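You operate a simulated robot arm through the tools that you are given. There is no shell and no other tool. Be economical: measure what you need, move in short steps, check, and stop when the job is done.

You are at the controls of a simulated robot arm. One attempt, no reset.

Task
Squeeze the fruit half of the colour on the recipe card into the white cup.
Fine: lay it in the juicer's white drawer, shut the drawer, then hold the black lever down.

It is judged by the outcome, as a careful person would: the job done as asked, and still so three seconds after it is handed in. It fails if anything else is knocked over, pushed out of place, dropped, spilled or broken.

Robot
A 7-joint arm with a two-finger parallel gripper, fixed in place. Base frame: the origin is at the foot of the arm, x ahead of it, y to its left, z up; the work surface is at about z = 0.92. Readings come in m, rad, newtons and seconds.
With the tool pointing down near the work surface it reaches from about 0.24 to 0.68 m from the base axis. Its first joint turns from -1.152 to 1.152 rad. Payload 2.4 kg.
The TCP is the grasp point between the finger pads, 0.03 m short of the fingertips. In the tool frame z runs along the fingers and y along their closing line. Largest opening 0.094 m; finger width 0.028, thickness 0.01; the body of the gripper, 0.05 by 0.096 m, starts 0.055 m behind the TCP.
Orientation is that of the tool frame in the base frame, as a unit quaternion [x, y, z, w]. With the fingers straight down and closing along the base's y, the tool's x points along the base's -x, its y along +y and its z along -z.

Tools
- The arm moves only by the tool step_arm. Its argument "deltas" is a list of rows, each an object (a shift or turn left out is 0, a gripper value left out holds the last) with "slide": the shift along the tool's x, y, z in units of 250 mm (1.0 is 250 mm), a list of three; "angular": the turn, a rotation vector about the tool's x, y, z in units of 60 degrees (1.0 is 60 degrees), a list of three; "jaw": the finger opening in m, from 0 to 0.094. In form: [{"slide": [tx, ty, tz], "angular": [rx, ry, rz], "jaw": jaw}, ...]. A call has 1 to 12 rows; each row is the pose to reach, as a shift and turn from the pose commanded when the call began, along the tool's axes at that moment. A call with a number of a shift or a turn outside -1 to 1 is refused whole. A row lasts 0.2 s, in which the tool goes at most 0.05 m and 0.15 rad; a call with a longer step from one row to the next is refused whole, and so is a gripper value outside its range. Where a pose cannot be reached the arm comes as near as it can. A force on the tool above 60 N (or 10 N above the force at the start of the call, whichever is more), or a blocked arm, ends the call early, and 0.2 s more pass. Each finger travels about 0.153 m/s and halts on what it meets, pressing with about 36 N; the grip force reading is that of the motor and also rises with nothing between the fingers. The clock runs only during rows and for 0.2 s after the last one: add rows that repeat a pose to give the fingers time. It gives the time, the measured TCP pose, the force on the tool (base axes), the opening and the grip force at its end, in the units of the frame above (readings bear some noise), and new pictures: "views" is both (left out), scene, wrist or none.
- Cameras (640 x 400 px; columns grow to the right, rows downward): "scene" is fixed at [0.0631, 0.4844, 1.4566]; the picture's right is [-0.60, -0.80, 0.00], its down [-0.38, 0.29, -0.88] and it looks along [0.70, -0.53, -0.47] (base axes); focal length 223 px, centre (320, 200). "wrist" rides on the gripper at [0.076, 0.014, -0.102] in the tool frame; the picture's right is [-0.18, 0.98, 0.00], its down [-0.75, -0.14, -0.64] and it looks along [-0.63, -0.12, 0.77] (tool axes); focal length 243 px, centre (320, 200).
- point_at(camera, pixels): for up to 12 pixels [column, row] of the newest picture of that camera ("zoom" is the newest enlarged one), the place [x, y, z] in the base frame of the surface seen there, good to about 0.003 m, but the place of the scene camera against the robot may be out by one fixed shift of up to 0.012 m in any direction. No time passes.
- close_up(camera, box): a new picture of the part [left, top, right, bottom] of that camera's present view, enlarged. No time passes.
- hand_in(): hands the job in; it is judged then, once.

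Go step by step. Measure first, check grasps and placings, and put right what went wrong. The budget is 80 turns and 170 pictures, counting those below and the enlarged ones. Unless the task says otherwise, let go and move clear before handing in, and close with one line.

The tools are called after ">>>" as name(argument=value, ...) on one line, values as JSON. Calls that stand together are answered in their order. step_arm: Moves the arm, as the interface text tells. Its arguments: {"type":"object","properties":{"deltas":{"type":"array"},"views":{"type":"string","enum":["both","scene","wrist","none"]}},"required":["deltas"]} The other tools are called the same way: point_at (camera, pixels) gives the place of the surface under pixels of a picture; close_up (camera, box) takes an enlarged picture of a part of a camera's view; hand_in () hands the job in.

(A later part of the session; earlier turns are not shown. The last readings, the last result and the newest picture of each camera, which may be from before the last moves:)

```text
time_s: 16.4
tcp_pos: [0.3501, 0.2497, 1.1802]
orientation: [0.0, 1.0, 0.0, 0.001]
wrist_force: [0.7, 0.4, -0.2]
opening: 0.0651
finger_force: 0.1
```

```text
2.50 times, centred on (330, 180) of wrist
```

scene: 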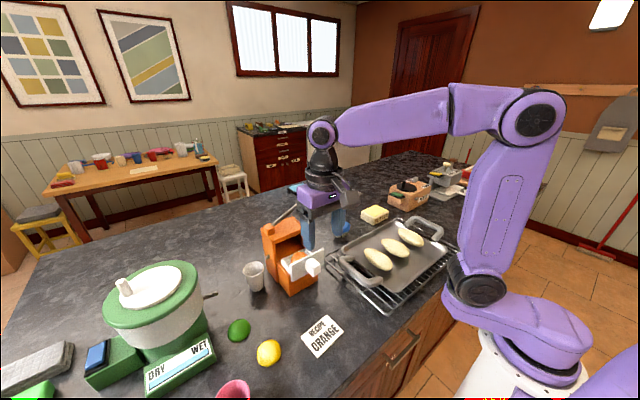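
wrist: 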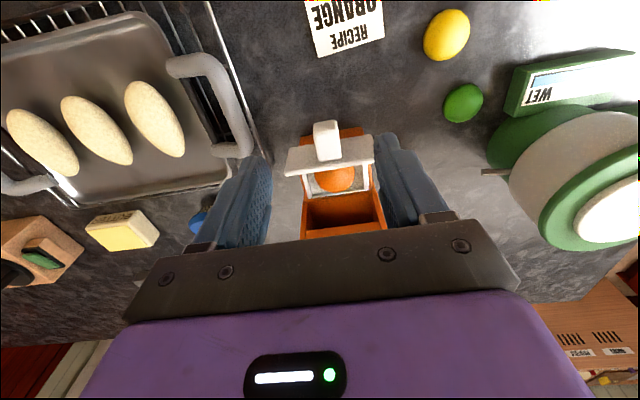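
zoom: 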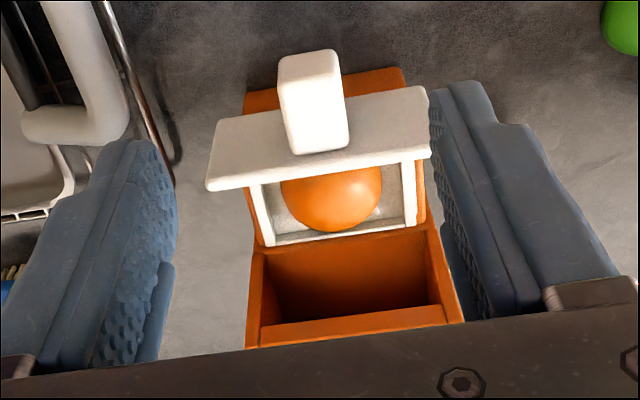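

The fruit lies in the tray. I'll close the fingers, drop in front of the knob (front face at about x=0.375), and push the drawer shut.

>>> step_arm(deltas=[{"slide": [0.02, 0, 0.1], "jaw": 0.0}, {"slide": [0.02, 0, 0.25]}, {"slide": [0.02, 0, 0.4]}, {"slide": [0.02, 0, 0.53]}, {"slide": [0.02, 0, 0.53]}, {"slide": [-0.04, 0, 0.53]}, {"slide": [-0.12, 0, 0.53]}, {"slide": [-0.2, 0, 0.53]}, {"slide": [-0.28, 0, 0.53]}, {"slide": [-0.33, 0, 0.53]}, {"slide": [-0.36, 0, 0.53]}, {"slide": [-0.36, 0, 0.53]}])

>>> close_up(camera="scene", box=[240, 210, 330, 300])

```text
time_s: 19.0
tcp_pos: [0.4407, 0.2498, 1.0483]
orientation: [0.001, 1.0, 0.0, -0.001]
wrist_force: [-2.6, -0.5, -0.3]
opening: 0.0
finger_force: 33.0
```

scene: 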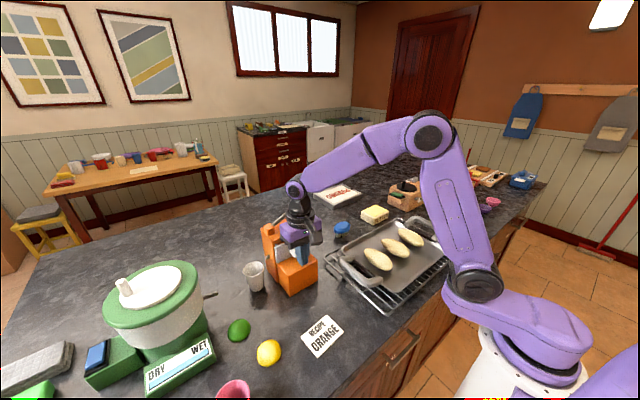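
wrist: 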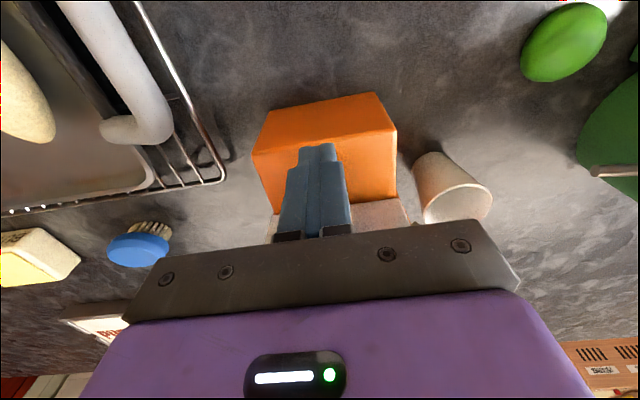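

```text
4.44 times, centred on (285, 255) of scene
```

zoom: 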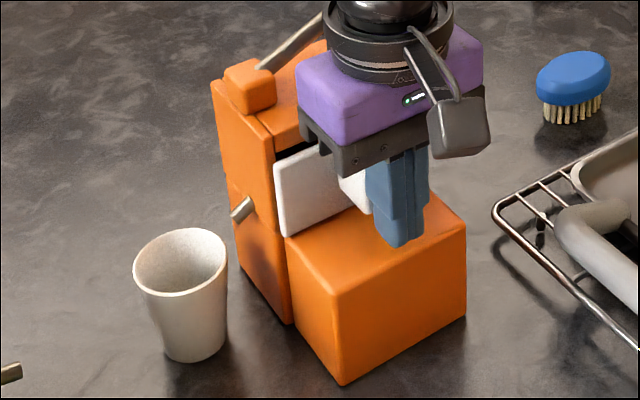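

The drawer is nearly shut and contact force is low. I'll push a few mm more to find the stop.

>>> step_arm(deltas=[{"slide": [-0.01, 0, 0]}, {"slide": [-0.02, 0, 0]}, {"slide": [-0.02, 0, 0]}], views="scene")

>>> close_up(camera="scene", box=[240, 210, 330, 300])

```text
time_s: 19.8
tcp_pos: [0.4422, 0.2491, 1.0461]
orientation: [-0.001, 1.0, -0.003, -0.005]
wrist_force: [-36.2, -5.5, 8.4]
opening: 0.0
finger_force: 33.4
```

scene: 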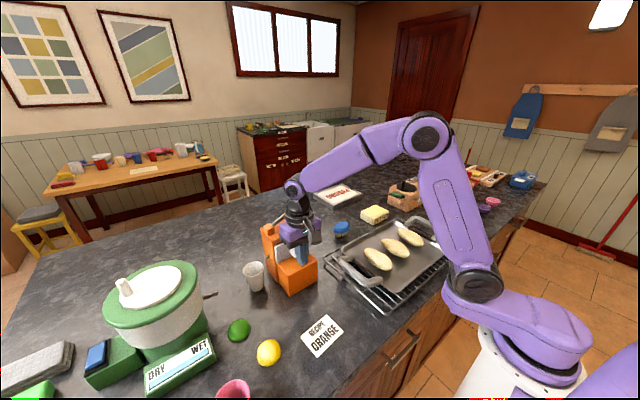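

```text
4.44 times, centred on (285, 255) of scene
```

zoom: 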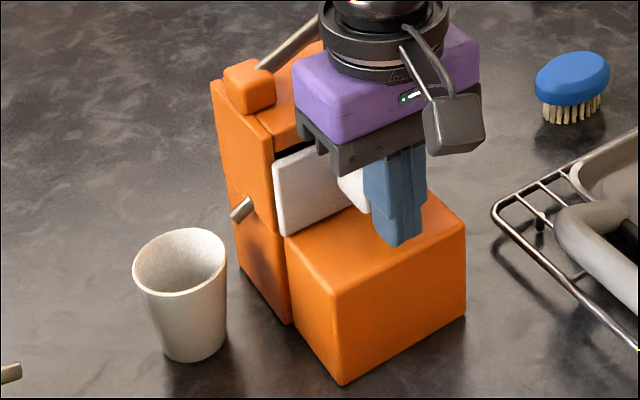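

The stop was reached at 36 N and the juicer stayed put, so the drawer is shut. Next is the cup: I'll back off, rise, and start turning the tool so the fingers close along base x.

>>> step_arm(deltas=[{"slide": [0.06, 0, 0]}, {"slide": [0.08, 0, -0.16]}, {"slide": [0.08, 0.05, -0.32]}, {"slide": [0.08, 0.15, -0.46]}, {"slide": [0.08, 0.28, -0.58]}, {"slide": [0.08, 0.4, -0.62], "angular": [0, 0, 0.14]}, {"slide": [0.08, 0.4, -0.62], "angular": [0, 0, 0.28]}, {"slide": [0.08, 0.4, -0.62], "angular": [0, 0, 0.42]}, {"slide": [0.08, 0.4, -0.62], "angular": [0, 0, 0.56]}, {"slide": [0.08, 0.4, -0.62], "angular": [0, 0, 0.7]}, {"slide": [0.08, 0.4, -0.62], "angular": [0, 0, 0.75], "jaw": 0.08}, {"slide": [0.08, 0.4, -0.62], "angular": [0, 0, 0.75]}])

>>> close_up(camera="scene", box=[240, 190, 330, 300])

```text
time_s: 22.4
tcp_pos: [0.4268, 0.3499, 1.2004]
orientation: [0.384, 0.923, 0.0, 0.0]
wrist_force: [-0.1, -0.2, 0.4]
opening: 0.08
finger_force: 0.1
```

scene: 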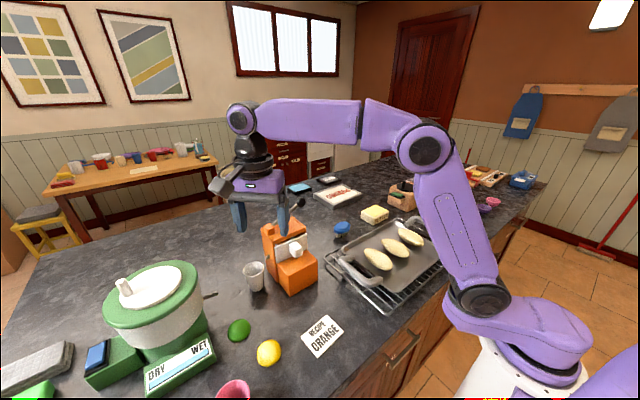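
wrist: 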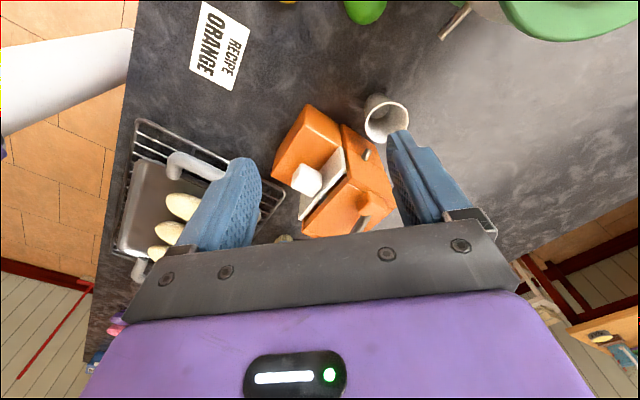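

```text
3.64 times, centred on (285, 245) of scene
```

zoom: 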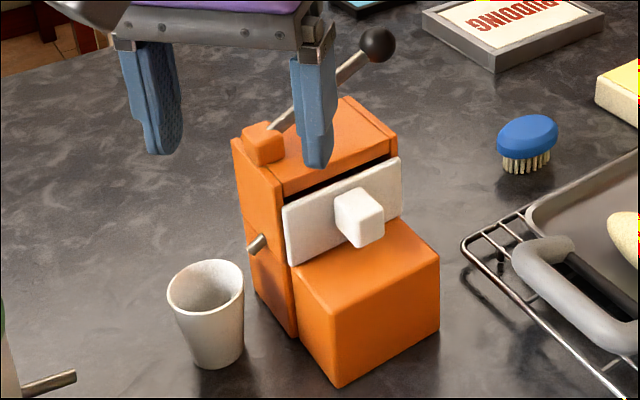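

The first 45° of the turn went well and the drawer is shut flush. I'll complete the turn and move above the cup.

>>> step_arm(deltas=[{"slide": [-0.04, 0.06, 0], "angular": [0, 0, 0.14]}, {"slide": [-0.08, 0.13, 0], "angular": [0, 0, 0.28]}, {"slide": [-0.13, 0.2, 0], "angular": [0, 0, 0.42]}, {"slide": [-0.17, 0.28, 0], "angular": [0, 0, 0.56]}, {"slide": [-0.22, 0.363, 0], "angular": [0, 0, 0.7]}, {"slide": [-0.22, 0.363, 0], "angular": [0, 0, 0.75]}, {"slide": [-0.22, 0.363, 0], "angular": [0, 0, 0.75]}])

>>> close_up(camera="wrist", box=[220, 40, 420, 240])

```text
time_s: 24.0
tcp_pos: [0.5142, 0.363, 1.1869]
orientation: [0.708, 0.706, 0.0, 0.0]
wrist_force: [-0.4, 0.4, 0.4]
opening: 0.0798
finger_force: 0.1
out of reach, approached as far as the arm can: row 4, 5, 6, 7
```

scene: 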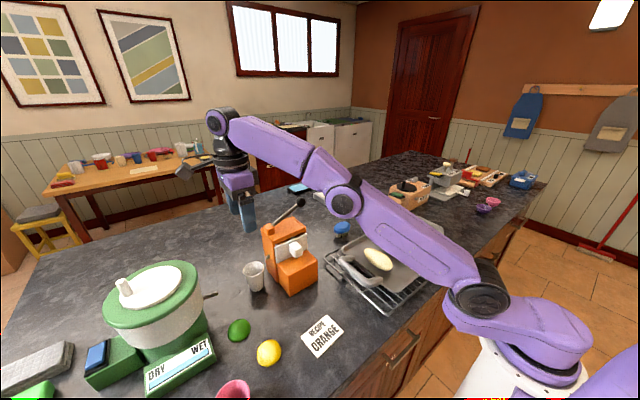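
wrist: 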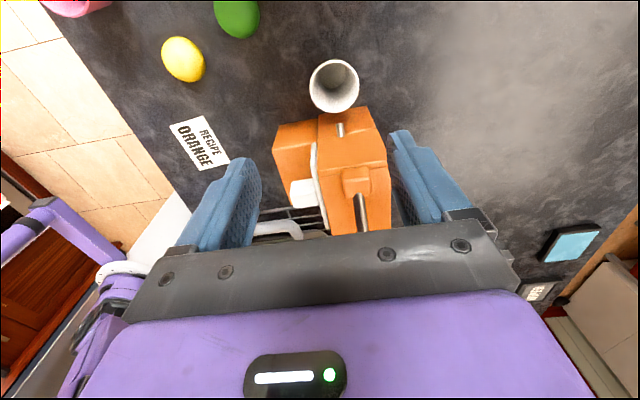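

```text
2.00 times, centred on (320, 140) of wrist
```

zoom: 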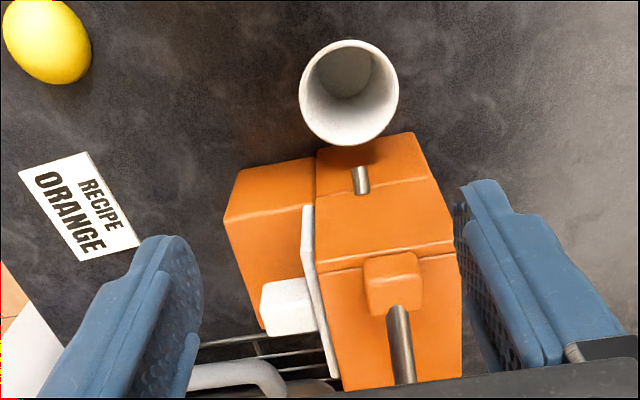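

At this height the arm is at its reach limit, but this view shows the spout at zoom (360,180) and the cup at (349,95). I'll measure them.

>>> point_at(camera="zoom", pixels=[[360, 171], [362, 190], [303, 95], [396, 95], [350, 43], [350, 143], [348, 70], [320, 200], [430, 190], [360, 225], [392, 270], [400, 310]])

```text
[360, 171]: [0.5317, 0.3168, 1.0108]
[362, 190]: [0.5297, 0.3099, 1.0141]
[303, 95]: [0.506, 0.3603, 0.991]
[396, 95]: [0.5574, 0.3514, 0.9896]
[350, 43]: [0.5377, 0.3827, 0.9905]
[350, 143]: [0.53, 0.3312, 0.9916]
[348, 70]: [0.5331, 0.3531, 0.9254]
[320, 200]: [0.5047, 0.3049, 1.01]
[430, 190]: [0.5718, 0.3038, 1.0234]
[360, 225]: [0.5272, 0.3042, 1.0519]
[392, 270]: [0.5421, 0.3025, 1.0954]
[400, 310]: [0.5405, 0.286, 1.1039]
```

The cup centre is (0.533, 0.357) with rim radius about 0.026, and the spout tip is at y≈0.317. I'll descend partway first to get back within reach and see where the commanded pose sits.

>>> step_arm(deltas=[{"slide": [0, 0, 0.12]}, {"slide": [0, 0, 0.24]}, {"slide": [0, 0, 0.36]}, {"slide": [0, 0, 0.36]}], views="wrist")

```text
time_s: 25.0
tcp_pos: [0.5148, 0.364, 1.0968]
orientation: [0.707, 0.707, 0.001, 0.0]
wrist_force: [-0.2, 0.2, -0.1]
opening: 0.08
finger_force: 0.0
```

wrist: 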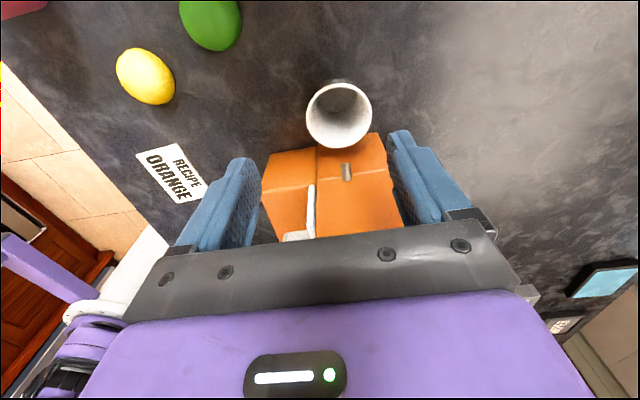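

The commanded pose was clamped to the reached one. I'll now centre over the cup and go down to z≈1.04, with the fingertips above the rim.

>>> step_arm(deltas=[{"slide": [-0.014, 0.04, 0.05]}, {"slide": [-0.028, 0.073, 0.12]}, {"slide": [-0.028, 0.073, 0.22]}, {"slide": [-0.028, 0.073, 0.22]}])

>>> close_up(camera="scene", box=[220, 210, 320, 310])

>>> close_up(camera="wrist", box=[220, 60, 440, 260])

```text
time_s: 26.0
tcp_pos: [0.5331, 0.3556, 1.0432]
orientation: [0.707, 0.707, 0.0, 0.0]
wrist_force: [0.6, -0.1, -0.3]
opening: 0.0799
finger_force: 0.0
```

scene: 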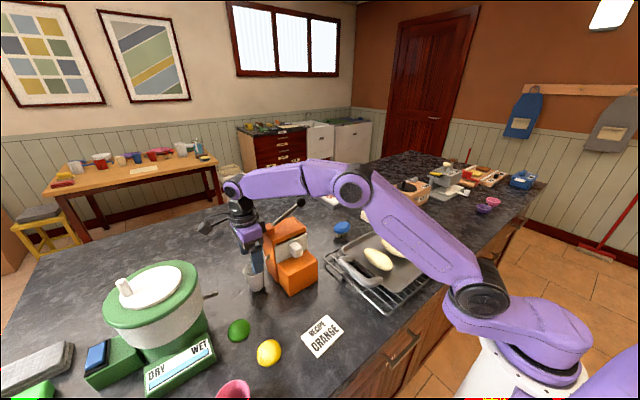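
wrist: 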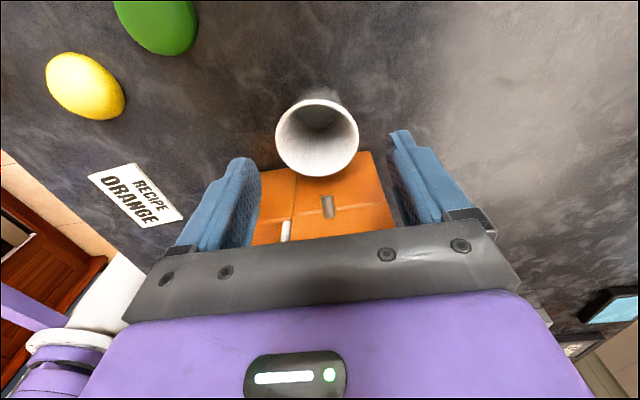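

```text
4.00 times, centred on (270, 260) of scene
```

zoom: 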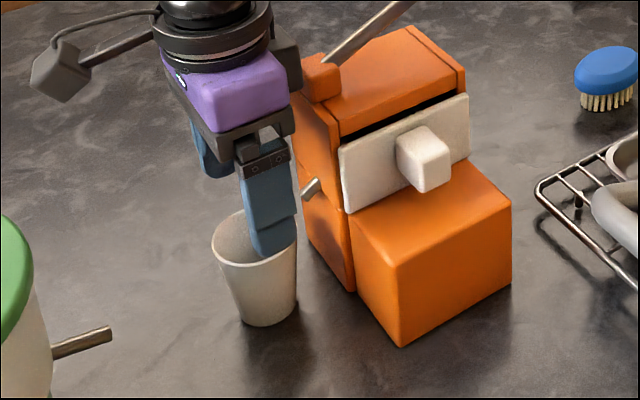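

```text
2.00 times, centred on (330, 160) of wrist
```

zoom: 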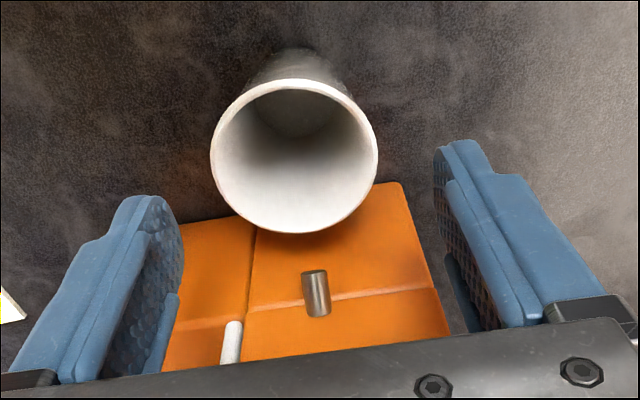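

The cup sits between the fingers. To keep the hand well clear of the juicer when I slide the cup in, I'll tilt the hand about 15° toward +y, and I'll re-measure the cup first.

>>> point_at(camera="zoom", pixels=[[214, 158], [375, 155], [305, 230], [295, 82], [318, 310], [314, 280]])

>>> step_arm(deltas=[{"slide": [0, 0, 0], "angular": [0, -0.13, 0]}, {"slide": [0, 0, 0], "angular": [0, -0.25, 0]}, {"slide": [0, 0, 0], "angular": [0, -0.25, 0]}])

>>> close_up(camera="scene", box=[220, 210, 320, 310])

```text
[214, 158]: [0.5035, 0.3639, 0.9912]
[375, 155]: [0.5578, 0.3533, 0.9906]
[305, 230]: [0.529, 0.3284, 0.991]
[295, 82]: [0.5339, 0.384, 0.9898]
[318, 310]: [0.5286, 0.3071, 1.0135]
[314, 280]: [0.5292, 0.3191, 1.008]
```

```text
time_s: 26.8
tcp_pos: [0.5325, 0.3559, 1.0423]
orientation: [0.701, 0.701, -0.093, 0.093]
wrist_force: [0.3, 0.7, 0.5]
opening: 0.08
finger_force: 0.0
```

scene: 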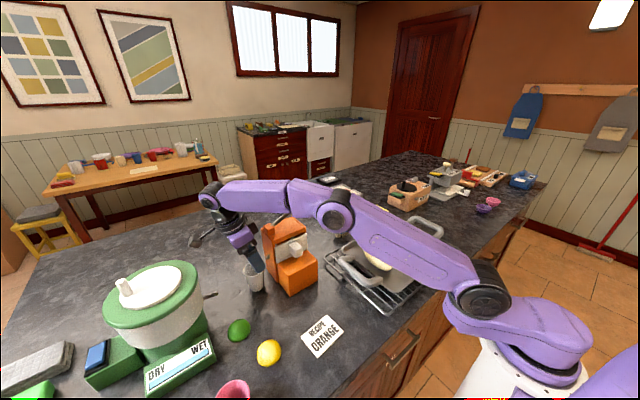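
wrist: 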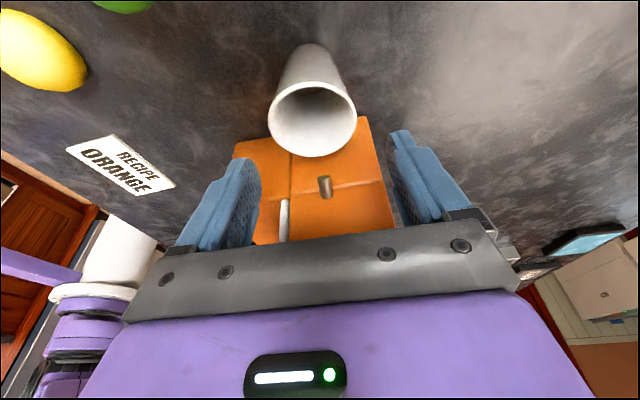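

```text
4.00 times, centred on (270, 260) of scene
```

zoom: 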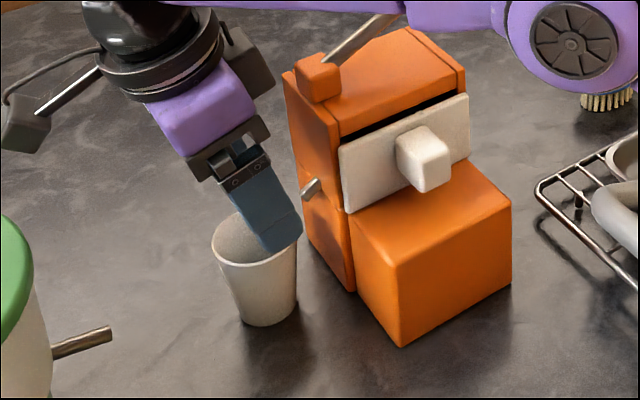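

The tilt gives good clearance from the juicer. I'll go straight down to z≈0.984 around the cup rim and close gently.

>>> step_arm(deltas=[{"slide": [0.02, -0.006, 0.075]}, {"slide": [0.04, -0.006, 0.15]}, {"slide": [0.06, -0.006, 0.224]}, {"slide": [0.06, -0.006, 0.224]}, {"slide": [0.06, -0.006, 0.224], "jaw": 0.05}, {"slide": [0.06, -0.006, 0.224], "jaw": 0.05}])

>>> close_up(camera="scene", box=[220, 210, 320, 310])

>>> close_up(camera="wrist", box=[220, 60, 440, 260])

```text
time_s: 28.2
tcp_pos: [0.5315, 0.3556, 0.9846]
orientation: [0.701, 0.701, -0.092, 0.093]
wrist_force: [-0.2, 0.3, 1.0]
opening: 0.0544
finger_force: 35.9
```

scene: 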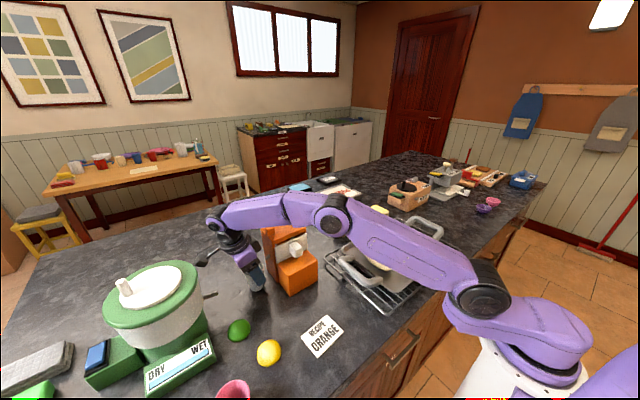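
wrist: 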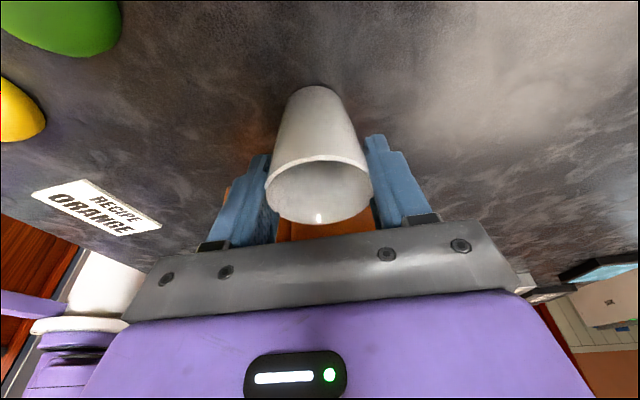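

```text
4.00 times, centred on (270, 260) of scene
```

zoom: 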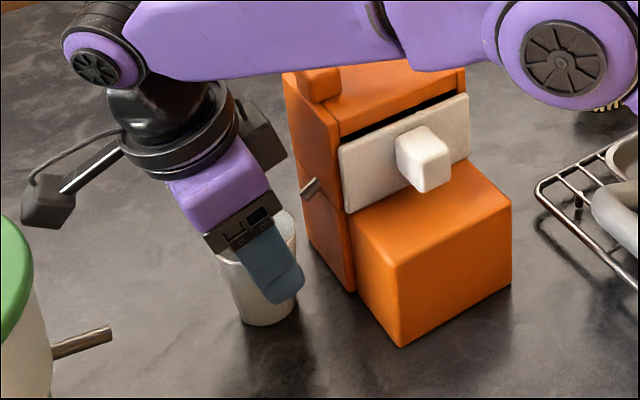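

```text
2.00 times, centred on (330, 160) of wrist
```

zoom: 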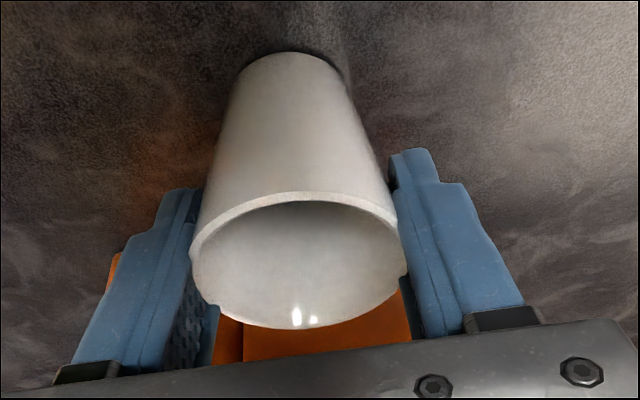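

The cup is gripped, with the opening at 0.0544. There is a dark block on the hand's -y side at zoom (262,140); I'll check its gap to the juicer before sliding.

>>> close_up(camera="scene", box=[230, 220, 310, 300])

>>> point_at(camera="scene", pixels=[[286, 239], [289, 249], [284, 250], [290, 245], [282, 236], [294, 242], [294, 258]])

```text
5.00 times, centred on (270, 260) of scene
```

zoom: 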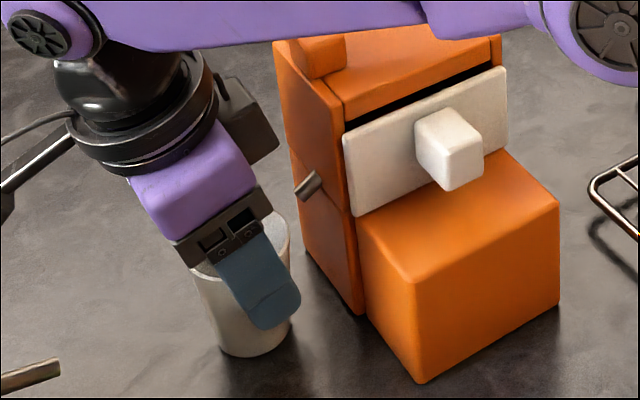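

```text
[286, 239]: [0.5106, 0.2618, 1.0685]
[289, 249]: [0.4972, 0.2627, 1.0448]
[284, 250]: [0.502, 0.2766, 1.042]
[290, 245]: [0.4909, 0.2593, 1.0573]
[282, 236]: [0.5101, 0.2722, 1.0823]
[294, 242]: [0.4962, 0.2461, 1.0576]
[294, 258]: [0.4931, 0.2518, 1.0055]
```

>>> point_at(camera="zoom", pixels=[[275, 145], [262, 105], [250, 135], [240, 90], [270, 125], [252, 160], [320, 170], [290, 80]])

```text
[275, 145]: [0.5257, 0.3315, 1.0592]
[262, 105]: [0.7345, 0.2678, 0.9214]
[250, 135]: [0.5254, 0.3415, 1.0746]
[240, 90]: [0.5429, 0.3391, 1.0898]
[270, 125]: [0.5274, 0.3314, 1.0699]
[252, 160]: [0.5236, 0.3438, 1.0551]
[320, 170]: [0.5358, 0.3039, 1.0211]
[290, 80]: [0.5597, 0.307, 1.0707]
```

The block's gap to the juicer wall is about 25 mm, which is tight for a 22 mm slide. I'll open, tilt another 12°, and regrip.

>>> step_arm(deltas=[{"slide": [0, 0, 0], "jaw": 0.078}, {"slide": [0, 0, 0]}, {"slide": [0, 0, 0], "angular": [0, -0.1, 0]}, {"slide": [0, 0, 0], "angular": [0, -0.2, 0]}, {"slide": [0, 0, 0], "angular": [0, -0.2, 0]}, {"slide": [0, 0, 0], "angular": [0, -0.2, 0], "jaw": 0.05}, {"slide": [0, 0, 0], "angular": [0, -0.2, 0]}])

>>> close_up(camera="scene", box=[230, 220, 310, 300])

```text
time_s: 29.8
tcp_pos: [0.5357, 0.3503, 0.9868]
orientation: [0.693, 0.682, -0.165, 0.166]
wrist_force: [21.2, -11.0, 19.5]
opening: 0.0537
finger_force: 35.5
```

scene: 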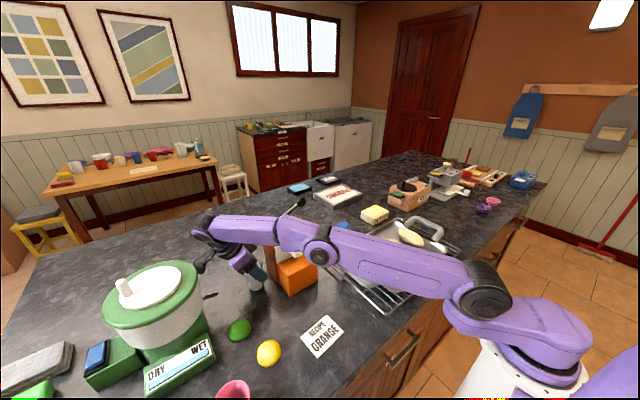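
wrist: 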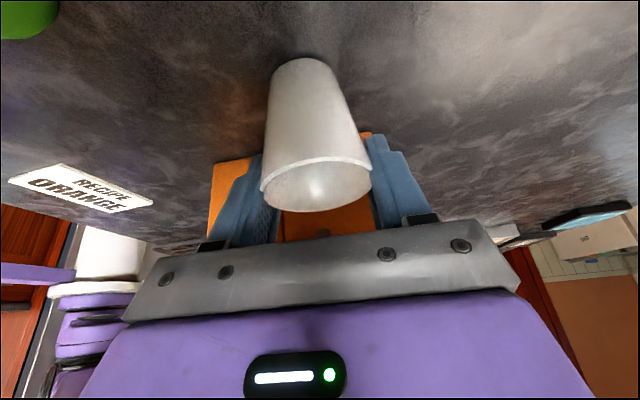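

```text
5.00 times, centred on (270, 260) of scene
```

zoom: 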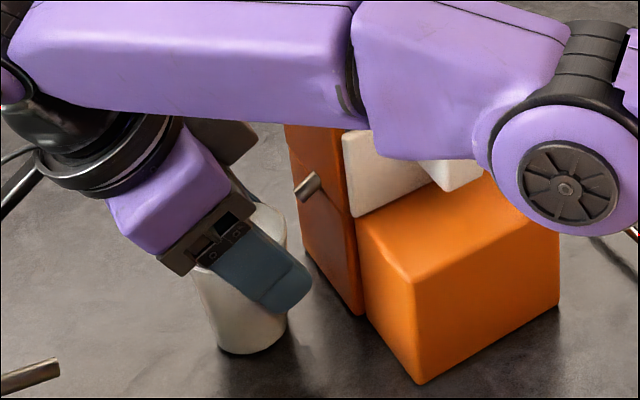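

The readings show about 30 N on the tool and the TCP is off by several mm. The forearm has come very low over the juicer and may be touching it, so I'll open and undo the extra tilt at once.

>>> step_arm(deltas=[{"slide": [0, 0, 0], "jaw": 0.078}, {"slide": [0, 0, 0], "angular": [0, 0.1, 0]}, {"slide": [0, 0, 0], "angular": [0, 0.2, 0]}, {"slide": [0, 0, 0], "angular": [0, 0.2, 0]}])

>>> close_up(camera="scene", box=[230, 220, 310, 300])

```text
time_s: 30.8
tcp_pos: [0.5293, 0.3581, 0.9855]
orientation: [0.699, 0.703, -0.09, 0.091]
wrist_force: [0.0, -0.7, 0.1]
opening: 0.0781
finger_force: 0.1
```

scene: 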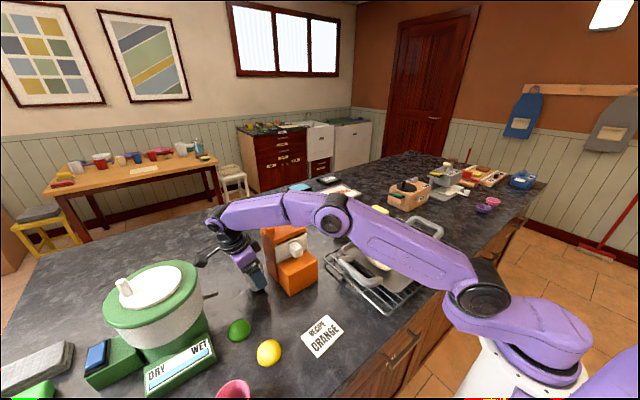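
wrist: 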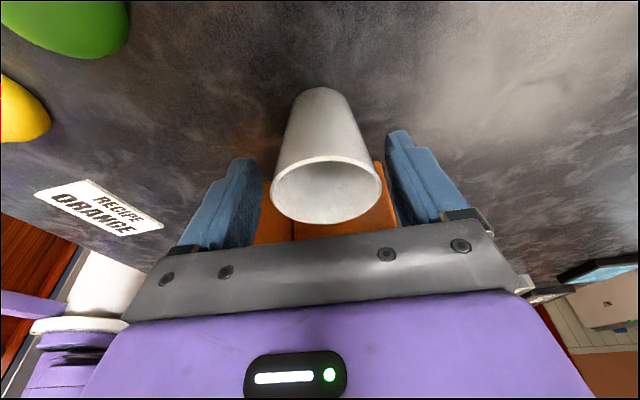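

```text
5.00 times, centred on (270, 260) of scene
```

zoom: 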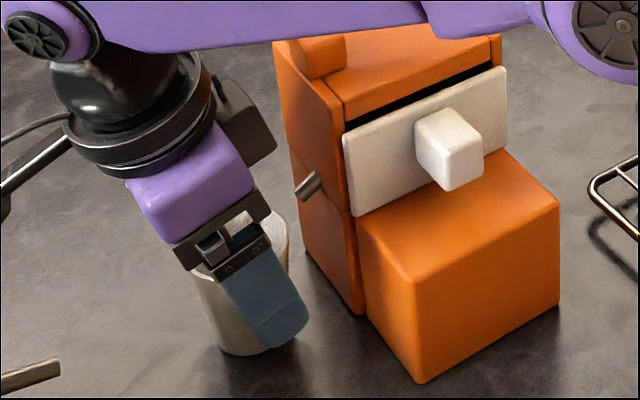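

Forces are back to zero and the juicer is at the same pixels as before (front corner (415,382)). I'll re-measure the cup, wall and lever before regripping off-centre for more clearance.

>>> point_at(camera="wrist", pixels=[[273, 190], [381, 187], [328, 158], [328, 222], [320, 90]])

>>> point_at(camera="zoom", pixels=[[275, 140], [262, 110], [270, 125], [320, 170], [300, 150], [300, 120], [280, 60], [312, 185], [330, 60], [420, 10]])

>>> close_up(camera="scene", box=[240, 170, 340, 280])

```text
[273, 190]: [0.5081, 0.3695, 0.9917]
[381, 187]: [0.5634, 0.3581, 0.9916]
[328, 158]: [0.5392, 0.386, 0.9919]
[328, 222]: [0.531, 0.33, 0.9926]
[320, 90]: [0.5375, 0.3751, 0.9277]
```

```text
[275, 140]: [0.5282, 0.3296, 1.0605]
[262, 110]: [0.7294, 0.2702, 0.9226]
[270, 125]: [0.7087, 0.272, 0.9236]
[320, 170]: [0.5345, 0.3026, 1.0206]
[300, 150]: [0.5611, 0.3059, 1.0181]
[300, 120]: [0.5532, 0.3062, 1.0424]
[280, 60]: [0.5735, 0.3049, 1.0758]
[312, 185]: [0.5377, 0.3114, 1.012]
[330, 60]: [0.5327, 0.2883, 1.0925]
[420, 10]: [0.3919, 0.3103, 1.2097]
```

```text
3.64 times, centred on (290, 225) of scene
```

zoom: 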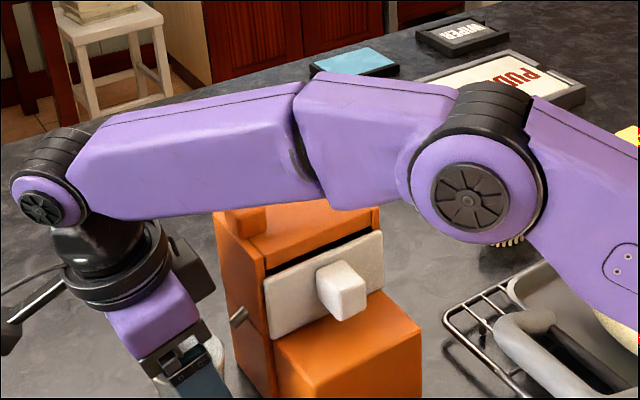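

The cup is upright at (0.536, 0.358). I'll shift the hand 5 mm toward +y, regrip, then slide the cup about 23 mm toward the spout, checking after the grip.

>>> step_arm(deltas=[{"slide": [0.019, 0.025, -0.005]}, {"slide": [0.019, 0.025, -0.005]}, {"slide": [0.019, 0.025, -0.005], "jaw": 0.05}, {"slide": [0.019, 0.025, -0.005], "jaw": 0.05}], views="wrist")

```text
time_s: 31.8
tcp_pos: [0.5372, 0.3612, 0.9856]
orientation: [0.701, 0.701, -0.092, 0.093]
wrist_force: [-1.4, 1.3, 2.9]
opening: 0.0534
finger_force: 35.5
```

wrist: 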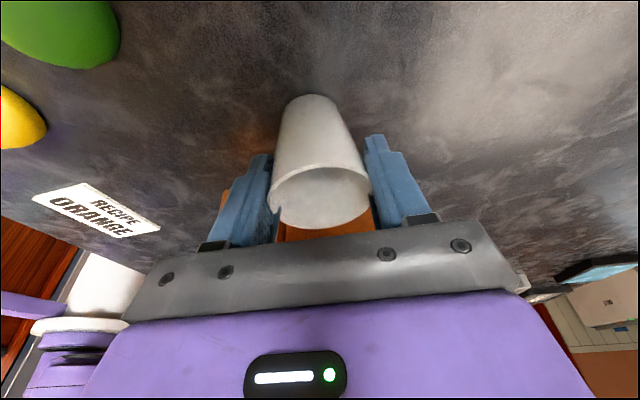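

The grip is clean and forces are low. I'll slide the cup slowly toward the spout.

>>> step_arm(deltas=[{"slide": [-0.02, -0.006, 0.0055]}, {"slide": [-0.04, -0.012, 0.011]}, {"slide": [-0.06, -0.018, 0.0165]}, {"slide": [-0.085, -0.024, 0.023]}, {"slide": [-0.085, -0.024, 0.023]}])

>>> close_up(camera="scene", box=[230, 220, 310, 300])

>>> close_up(camera="wrist", box=[220, 60, 440, 260])

```text
time_s: 33.0
tcp_pos: [0.5319, 0.3384, 0.9855]
orientation: [0.701, 0.701, -0.091, 0.092]
wrist_force: [3.0, 5.9, 8.9]
opening: 0.0537
finger_force: 36.0
```

scene: 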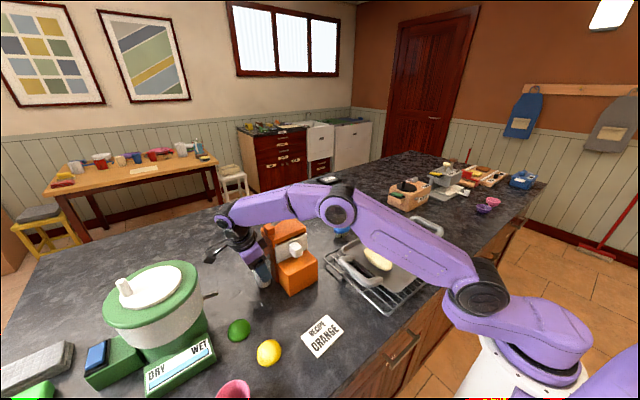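
wrist: 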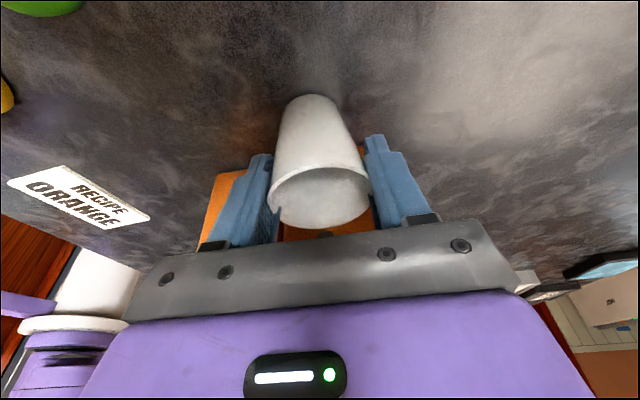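

```text
5.00 times, centred on (270, 260) of scene
```

zoom: 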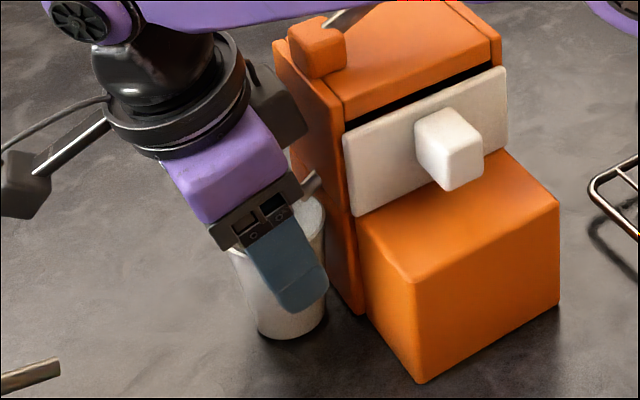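

```text
2.00 times, centred on (330, 160) of wrist
```

zoom: 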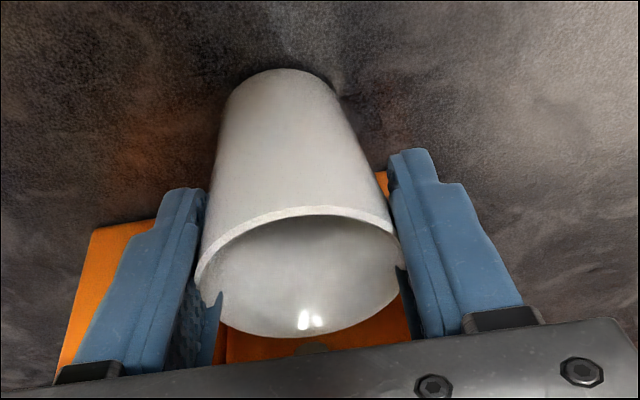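

The cup has moved in and the juicer is unmoved. I'll measure the rim at its new place.

>>> point_at(camera="zoom", pixels=[[300, 212], [300, 335], [205, 280], [398, 270], [318, 347], [280, 90]])

```text
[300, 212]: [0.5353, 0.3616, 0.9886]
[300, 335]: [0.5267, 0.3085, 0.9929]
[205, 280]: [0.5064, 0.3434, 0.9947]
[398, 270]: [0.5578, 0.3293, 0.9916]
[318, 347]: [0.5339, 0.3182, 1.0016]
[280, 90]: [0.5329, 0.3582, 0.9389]
```

The rim now spans y 0.3085–0.3616, and the spout tip at y 0.318 lies inside it. I'll open and retreat along the tool axis, which goes up and away from the juicer.

>>> step_arm(deltas=[{"slide": [0, 0, 0], "jaw": 0.065}, {"slide": [0, 0, 0], "jaw": 0.08}, {"slide": [0, 0, -0.1]}, {"slide": [0, 0, -0.25]}, {"slide": [0, 0, -0.4]}, {"slide": [0, 0, -0.55]}, {"slide": [0, 0, -0.55]}])

>>> close_up(camera="scene", box=[230, 190, 330, 300])

>>> close_up(camera="wrist", box=[240, 40, 420, 240])

```text
time_s: 34.6
tcp_pos: [0.5203, 0.3648, 1.1093]
orientation: [0.701, 0.702, -0.092, 0.092]
wrist_force: [0.7, 0.1, -0.2]
opening: 0.08
finger_force: 0.1
out of reach, approached as far as the arm can: row 6, 7
```

scene: 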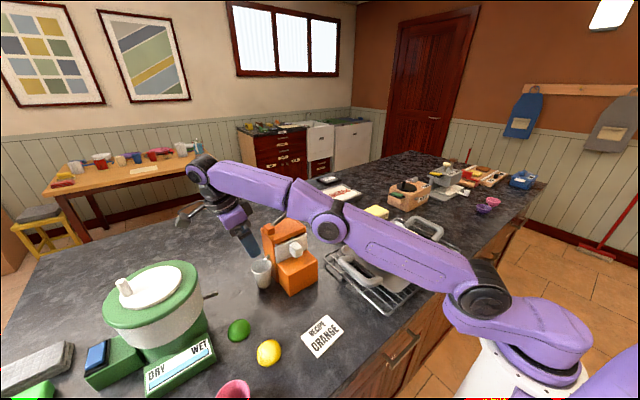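
wrist: 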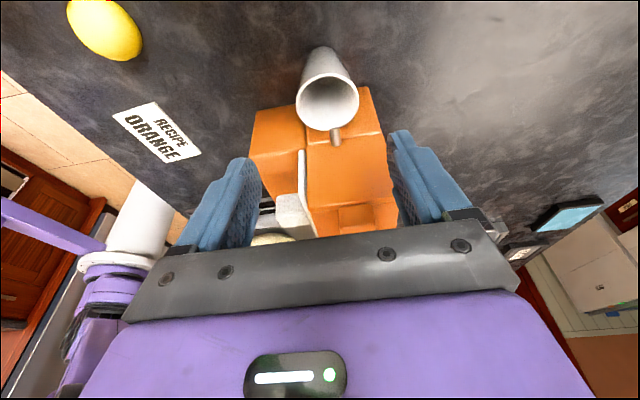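

```text
3.64 times, centred on (280, 245) of scene
```

zoom: 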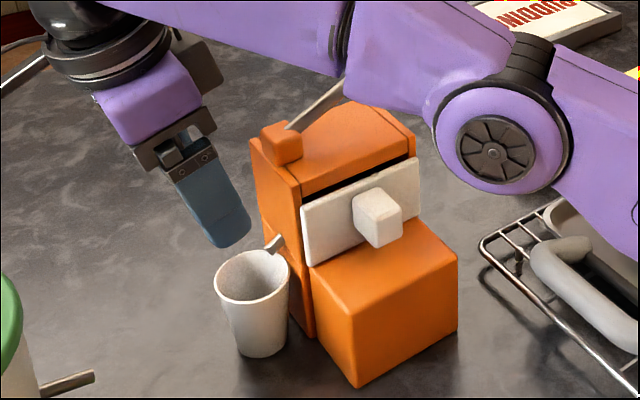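

```text
2.00 times, centred on (330, 140) of wrist
```

zoom: 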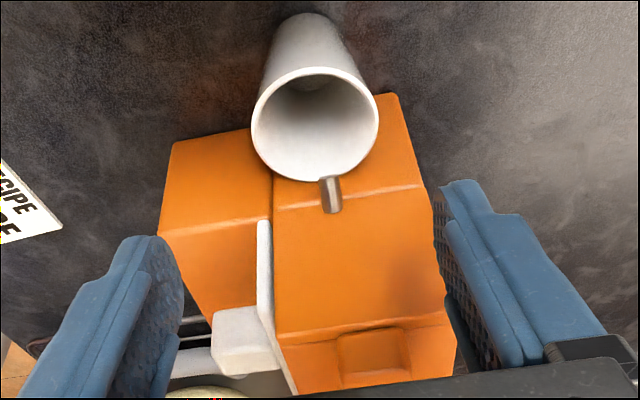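

The cup stands free with the spout over its rim. I'll retreat back and up while undoing the tilt.

>>> step_arm(deltas=[{"slide": [0, -0.12, -0.1]}, {"slide": [-0.03, -0.22, -0.2]}, {"slide": [-0.08, -0.32, -0.3]}, {"slide": [-0.16, -0.4, -0.4], "angular": [0, 0.08, 0]}, {"slide": [-0.242, -0.4, -0.515], "angular": [0, 0.17, 0]}, {"slide": [-0.242, -0.4, -0.515], "angular": [0, 0.25, 0]}, {"slide": [-0.242, -0.4, -0.515], "angular": [0, 0.25, 0]}])

>>> close_up(camera="scene", box=[230, 190, 330, 300])

```text
time_s: 36.2
tcp_pos: [0.4214, 0.3396, 1.2478]
orientation: [0.707, 0.707, 0.0, -0.001]
wrist_force: [-0.8, 0.6, -0.1]
opening: 0.0797
finger_force: 0.1
```

scene: 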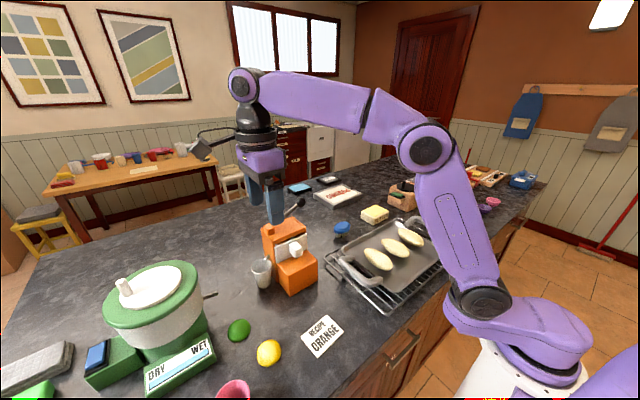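
wrist: 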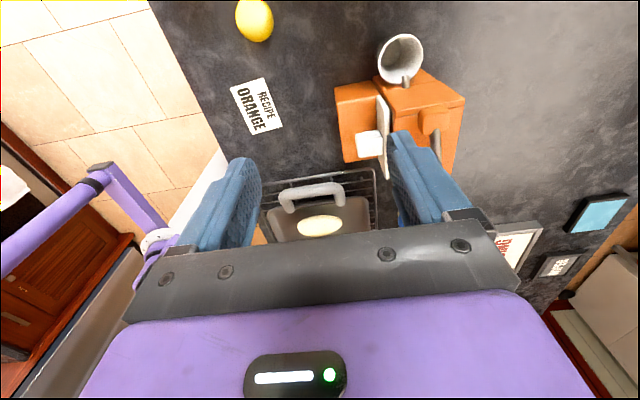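

```text
3.64 times, centred on (280, 245) of scene
```

zoom: 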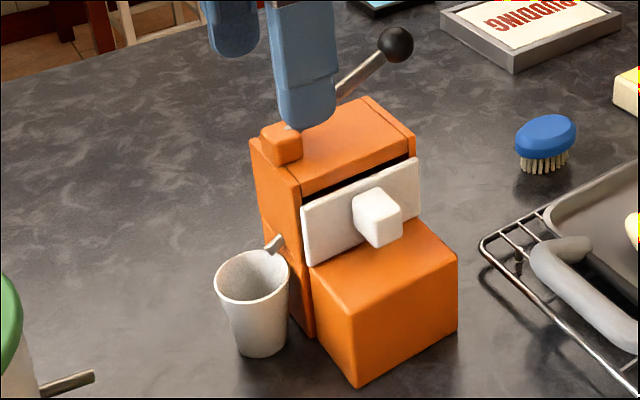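

The cup, drawer and juicer are all in place, and the lever knob is up at zoom (396,44). I'll close the fingers and move above the knob.

>>> step_arm(deltas=[{"slide": [-0.14, 0.08, 0], "jaw": 0.0}, {"slide": [-0.28, 0.16, 0]}, {"slide": [-0.42, 0.25, 0]}, {"slide": [-0.53, 0.35, 0]}, {"slide": [-0.64, 0.444, 0]}, {"slide": [-0.64, 0.444, 0]}])

>>> close_up(camera="scene", box=[250, 160, 350, 270])

>>> close_up(camera="wrist", box=[220, 40, 440, 260])

```text
time_s: 37.6
tcp_pos: [0.533, 0.1805, 1.2473]
orientation: [0.707, 0.707, 0.001, 0.001]
wrist_force: [-0.4, 0.0, 0.0]
opening: 0.0001
finger_force: 32.7
```

scene: 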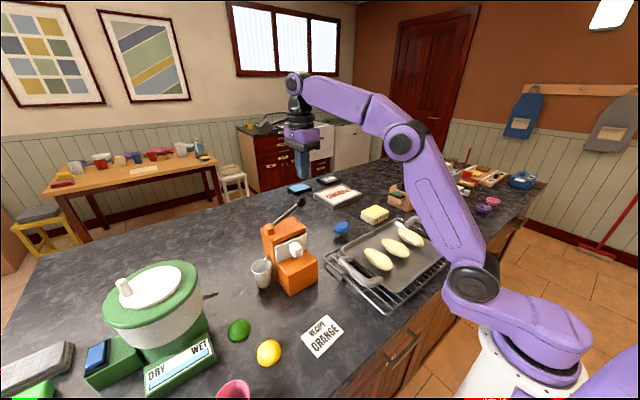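
wrist: 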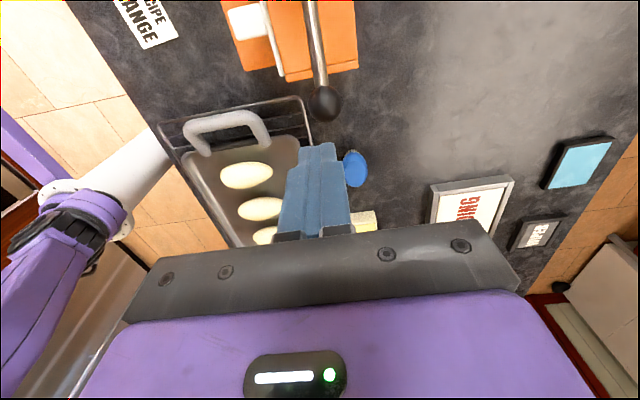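

```text
3.64 times, centred on (300, 215) of scene
```

zoom: 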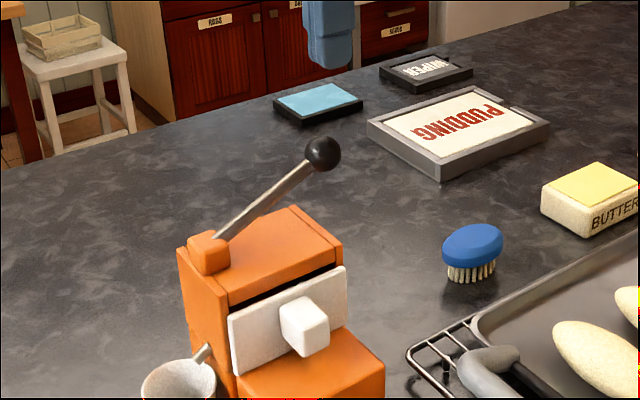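

```text
1.82 times, centred on (330, 150) of wrist
```

zoom: 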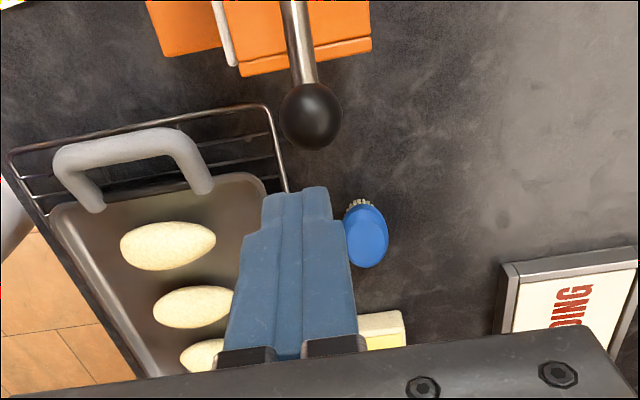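

>>> point_at(camera="zoom", pixels=[[310, 115], [283, 115], [341, 115], [311, 86], [311, 145], [298, 40], [292, 5], [310, 135]])

```text
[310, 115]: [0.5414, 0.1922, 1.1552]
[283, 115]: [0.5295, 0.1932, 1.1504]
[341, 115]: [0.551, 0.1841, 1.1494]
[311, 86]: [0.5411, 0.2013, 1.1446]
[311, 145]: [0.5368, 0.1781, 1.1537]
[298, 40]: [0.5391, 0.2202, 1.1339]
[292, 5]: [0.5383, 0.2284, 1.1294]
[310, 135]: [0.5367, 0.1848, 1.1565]
```

The knob ball is centred at about (0.540, 0.187) with its top at z≈1.157. I'll come down on it and press slowly.

>>> step_arm(deltas=[{"slide": [0, 0.028, 0.12]}, {"slide": [0, 0.028, 0.23]}, {"slide": [0, 0.028, 0.27]}, {"slide": [0, 0.028, 0.31]}, {"slide": [0, 0.028, 0.35]}, {"slide": [0, 0.028, 0.38]}])

>>> close_up(camera="scene", box=[240, 180, 340, 290])

```text
time_s: 39.0
tcp_pos: [0.5395, 0.182, 1.153]
orientation: [0.707, 0.707, 0.0, 0.0]
wrist_force: [0.1, -2.3, 3.4]
opening: 0.0
finger_force: 32.7
```

scene: 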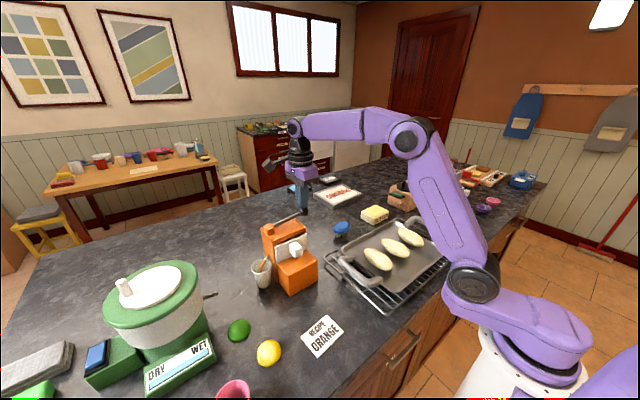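
wrist: 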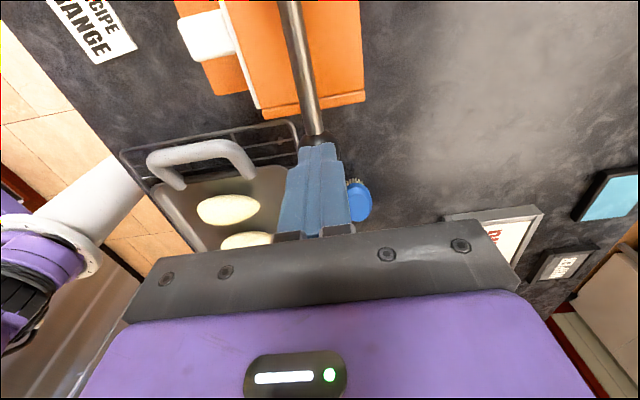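

```text
3.64 times, centred on (290, 235) of scene
```

zoom: 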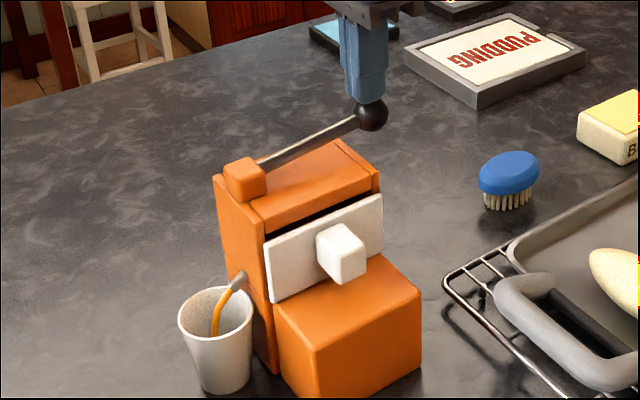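

The lever is going down at a light 3 N, and orange juice is already streaming from the spout into the cup. I'll press further, slowly, and hold.

>>> step_arm(deltas=[{"slide": [-0.005, 0, 0.03]}, {"slide": [-0.01, 0, 0.06]}, {"slide": [-0.01, 0, 0.09]}, {"slide": [-0.01, 0, 0.09]}, {"slide": [-0.01, 0, 0.09]}, {"slide": [-0.01, 0, 0.09]}], views="scene")

>>> close_up(camera="scene", box=[240, 180, 340, 290])

```text
time_s: 39.8
tcp_pos: [0.5387, 0.1791, 1.1427]
orientation: [0.707, 0.708, 0.009, 0.003]
wrist_force: [-10.3, -1.4, 23.4]
opening: 0.0
finger_force: 33.1
stopped in row 3: the force on the tool passed its limit (the readings are from after the stop); the commanded pose is now the measured one
```

scene: 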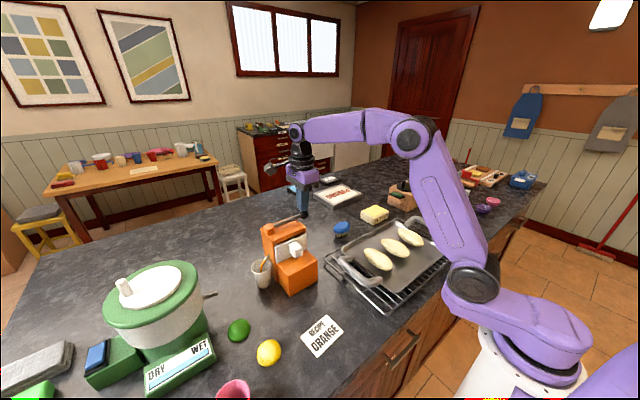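

```text
3.64 times, centred on (290, 235) of scene
```

zoom: 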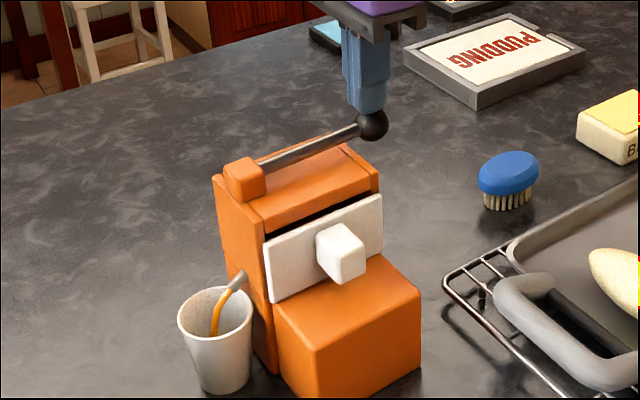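

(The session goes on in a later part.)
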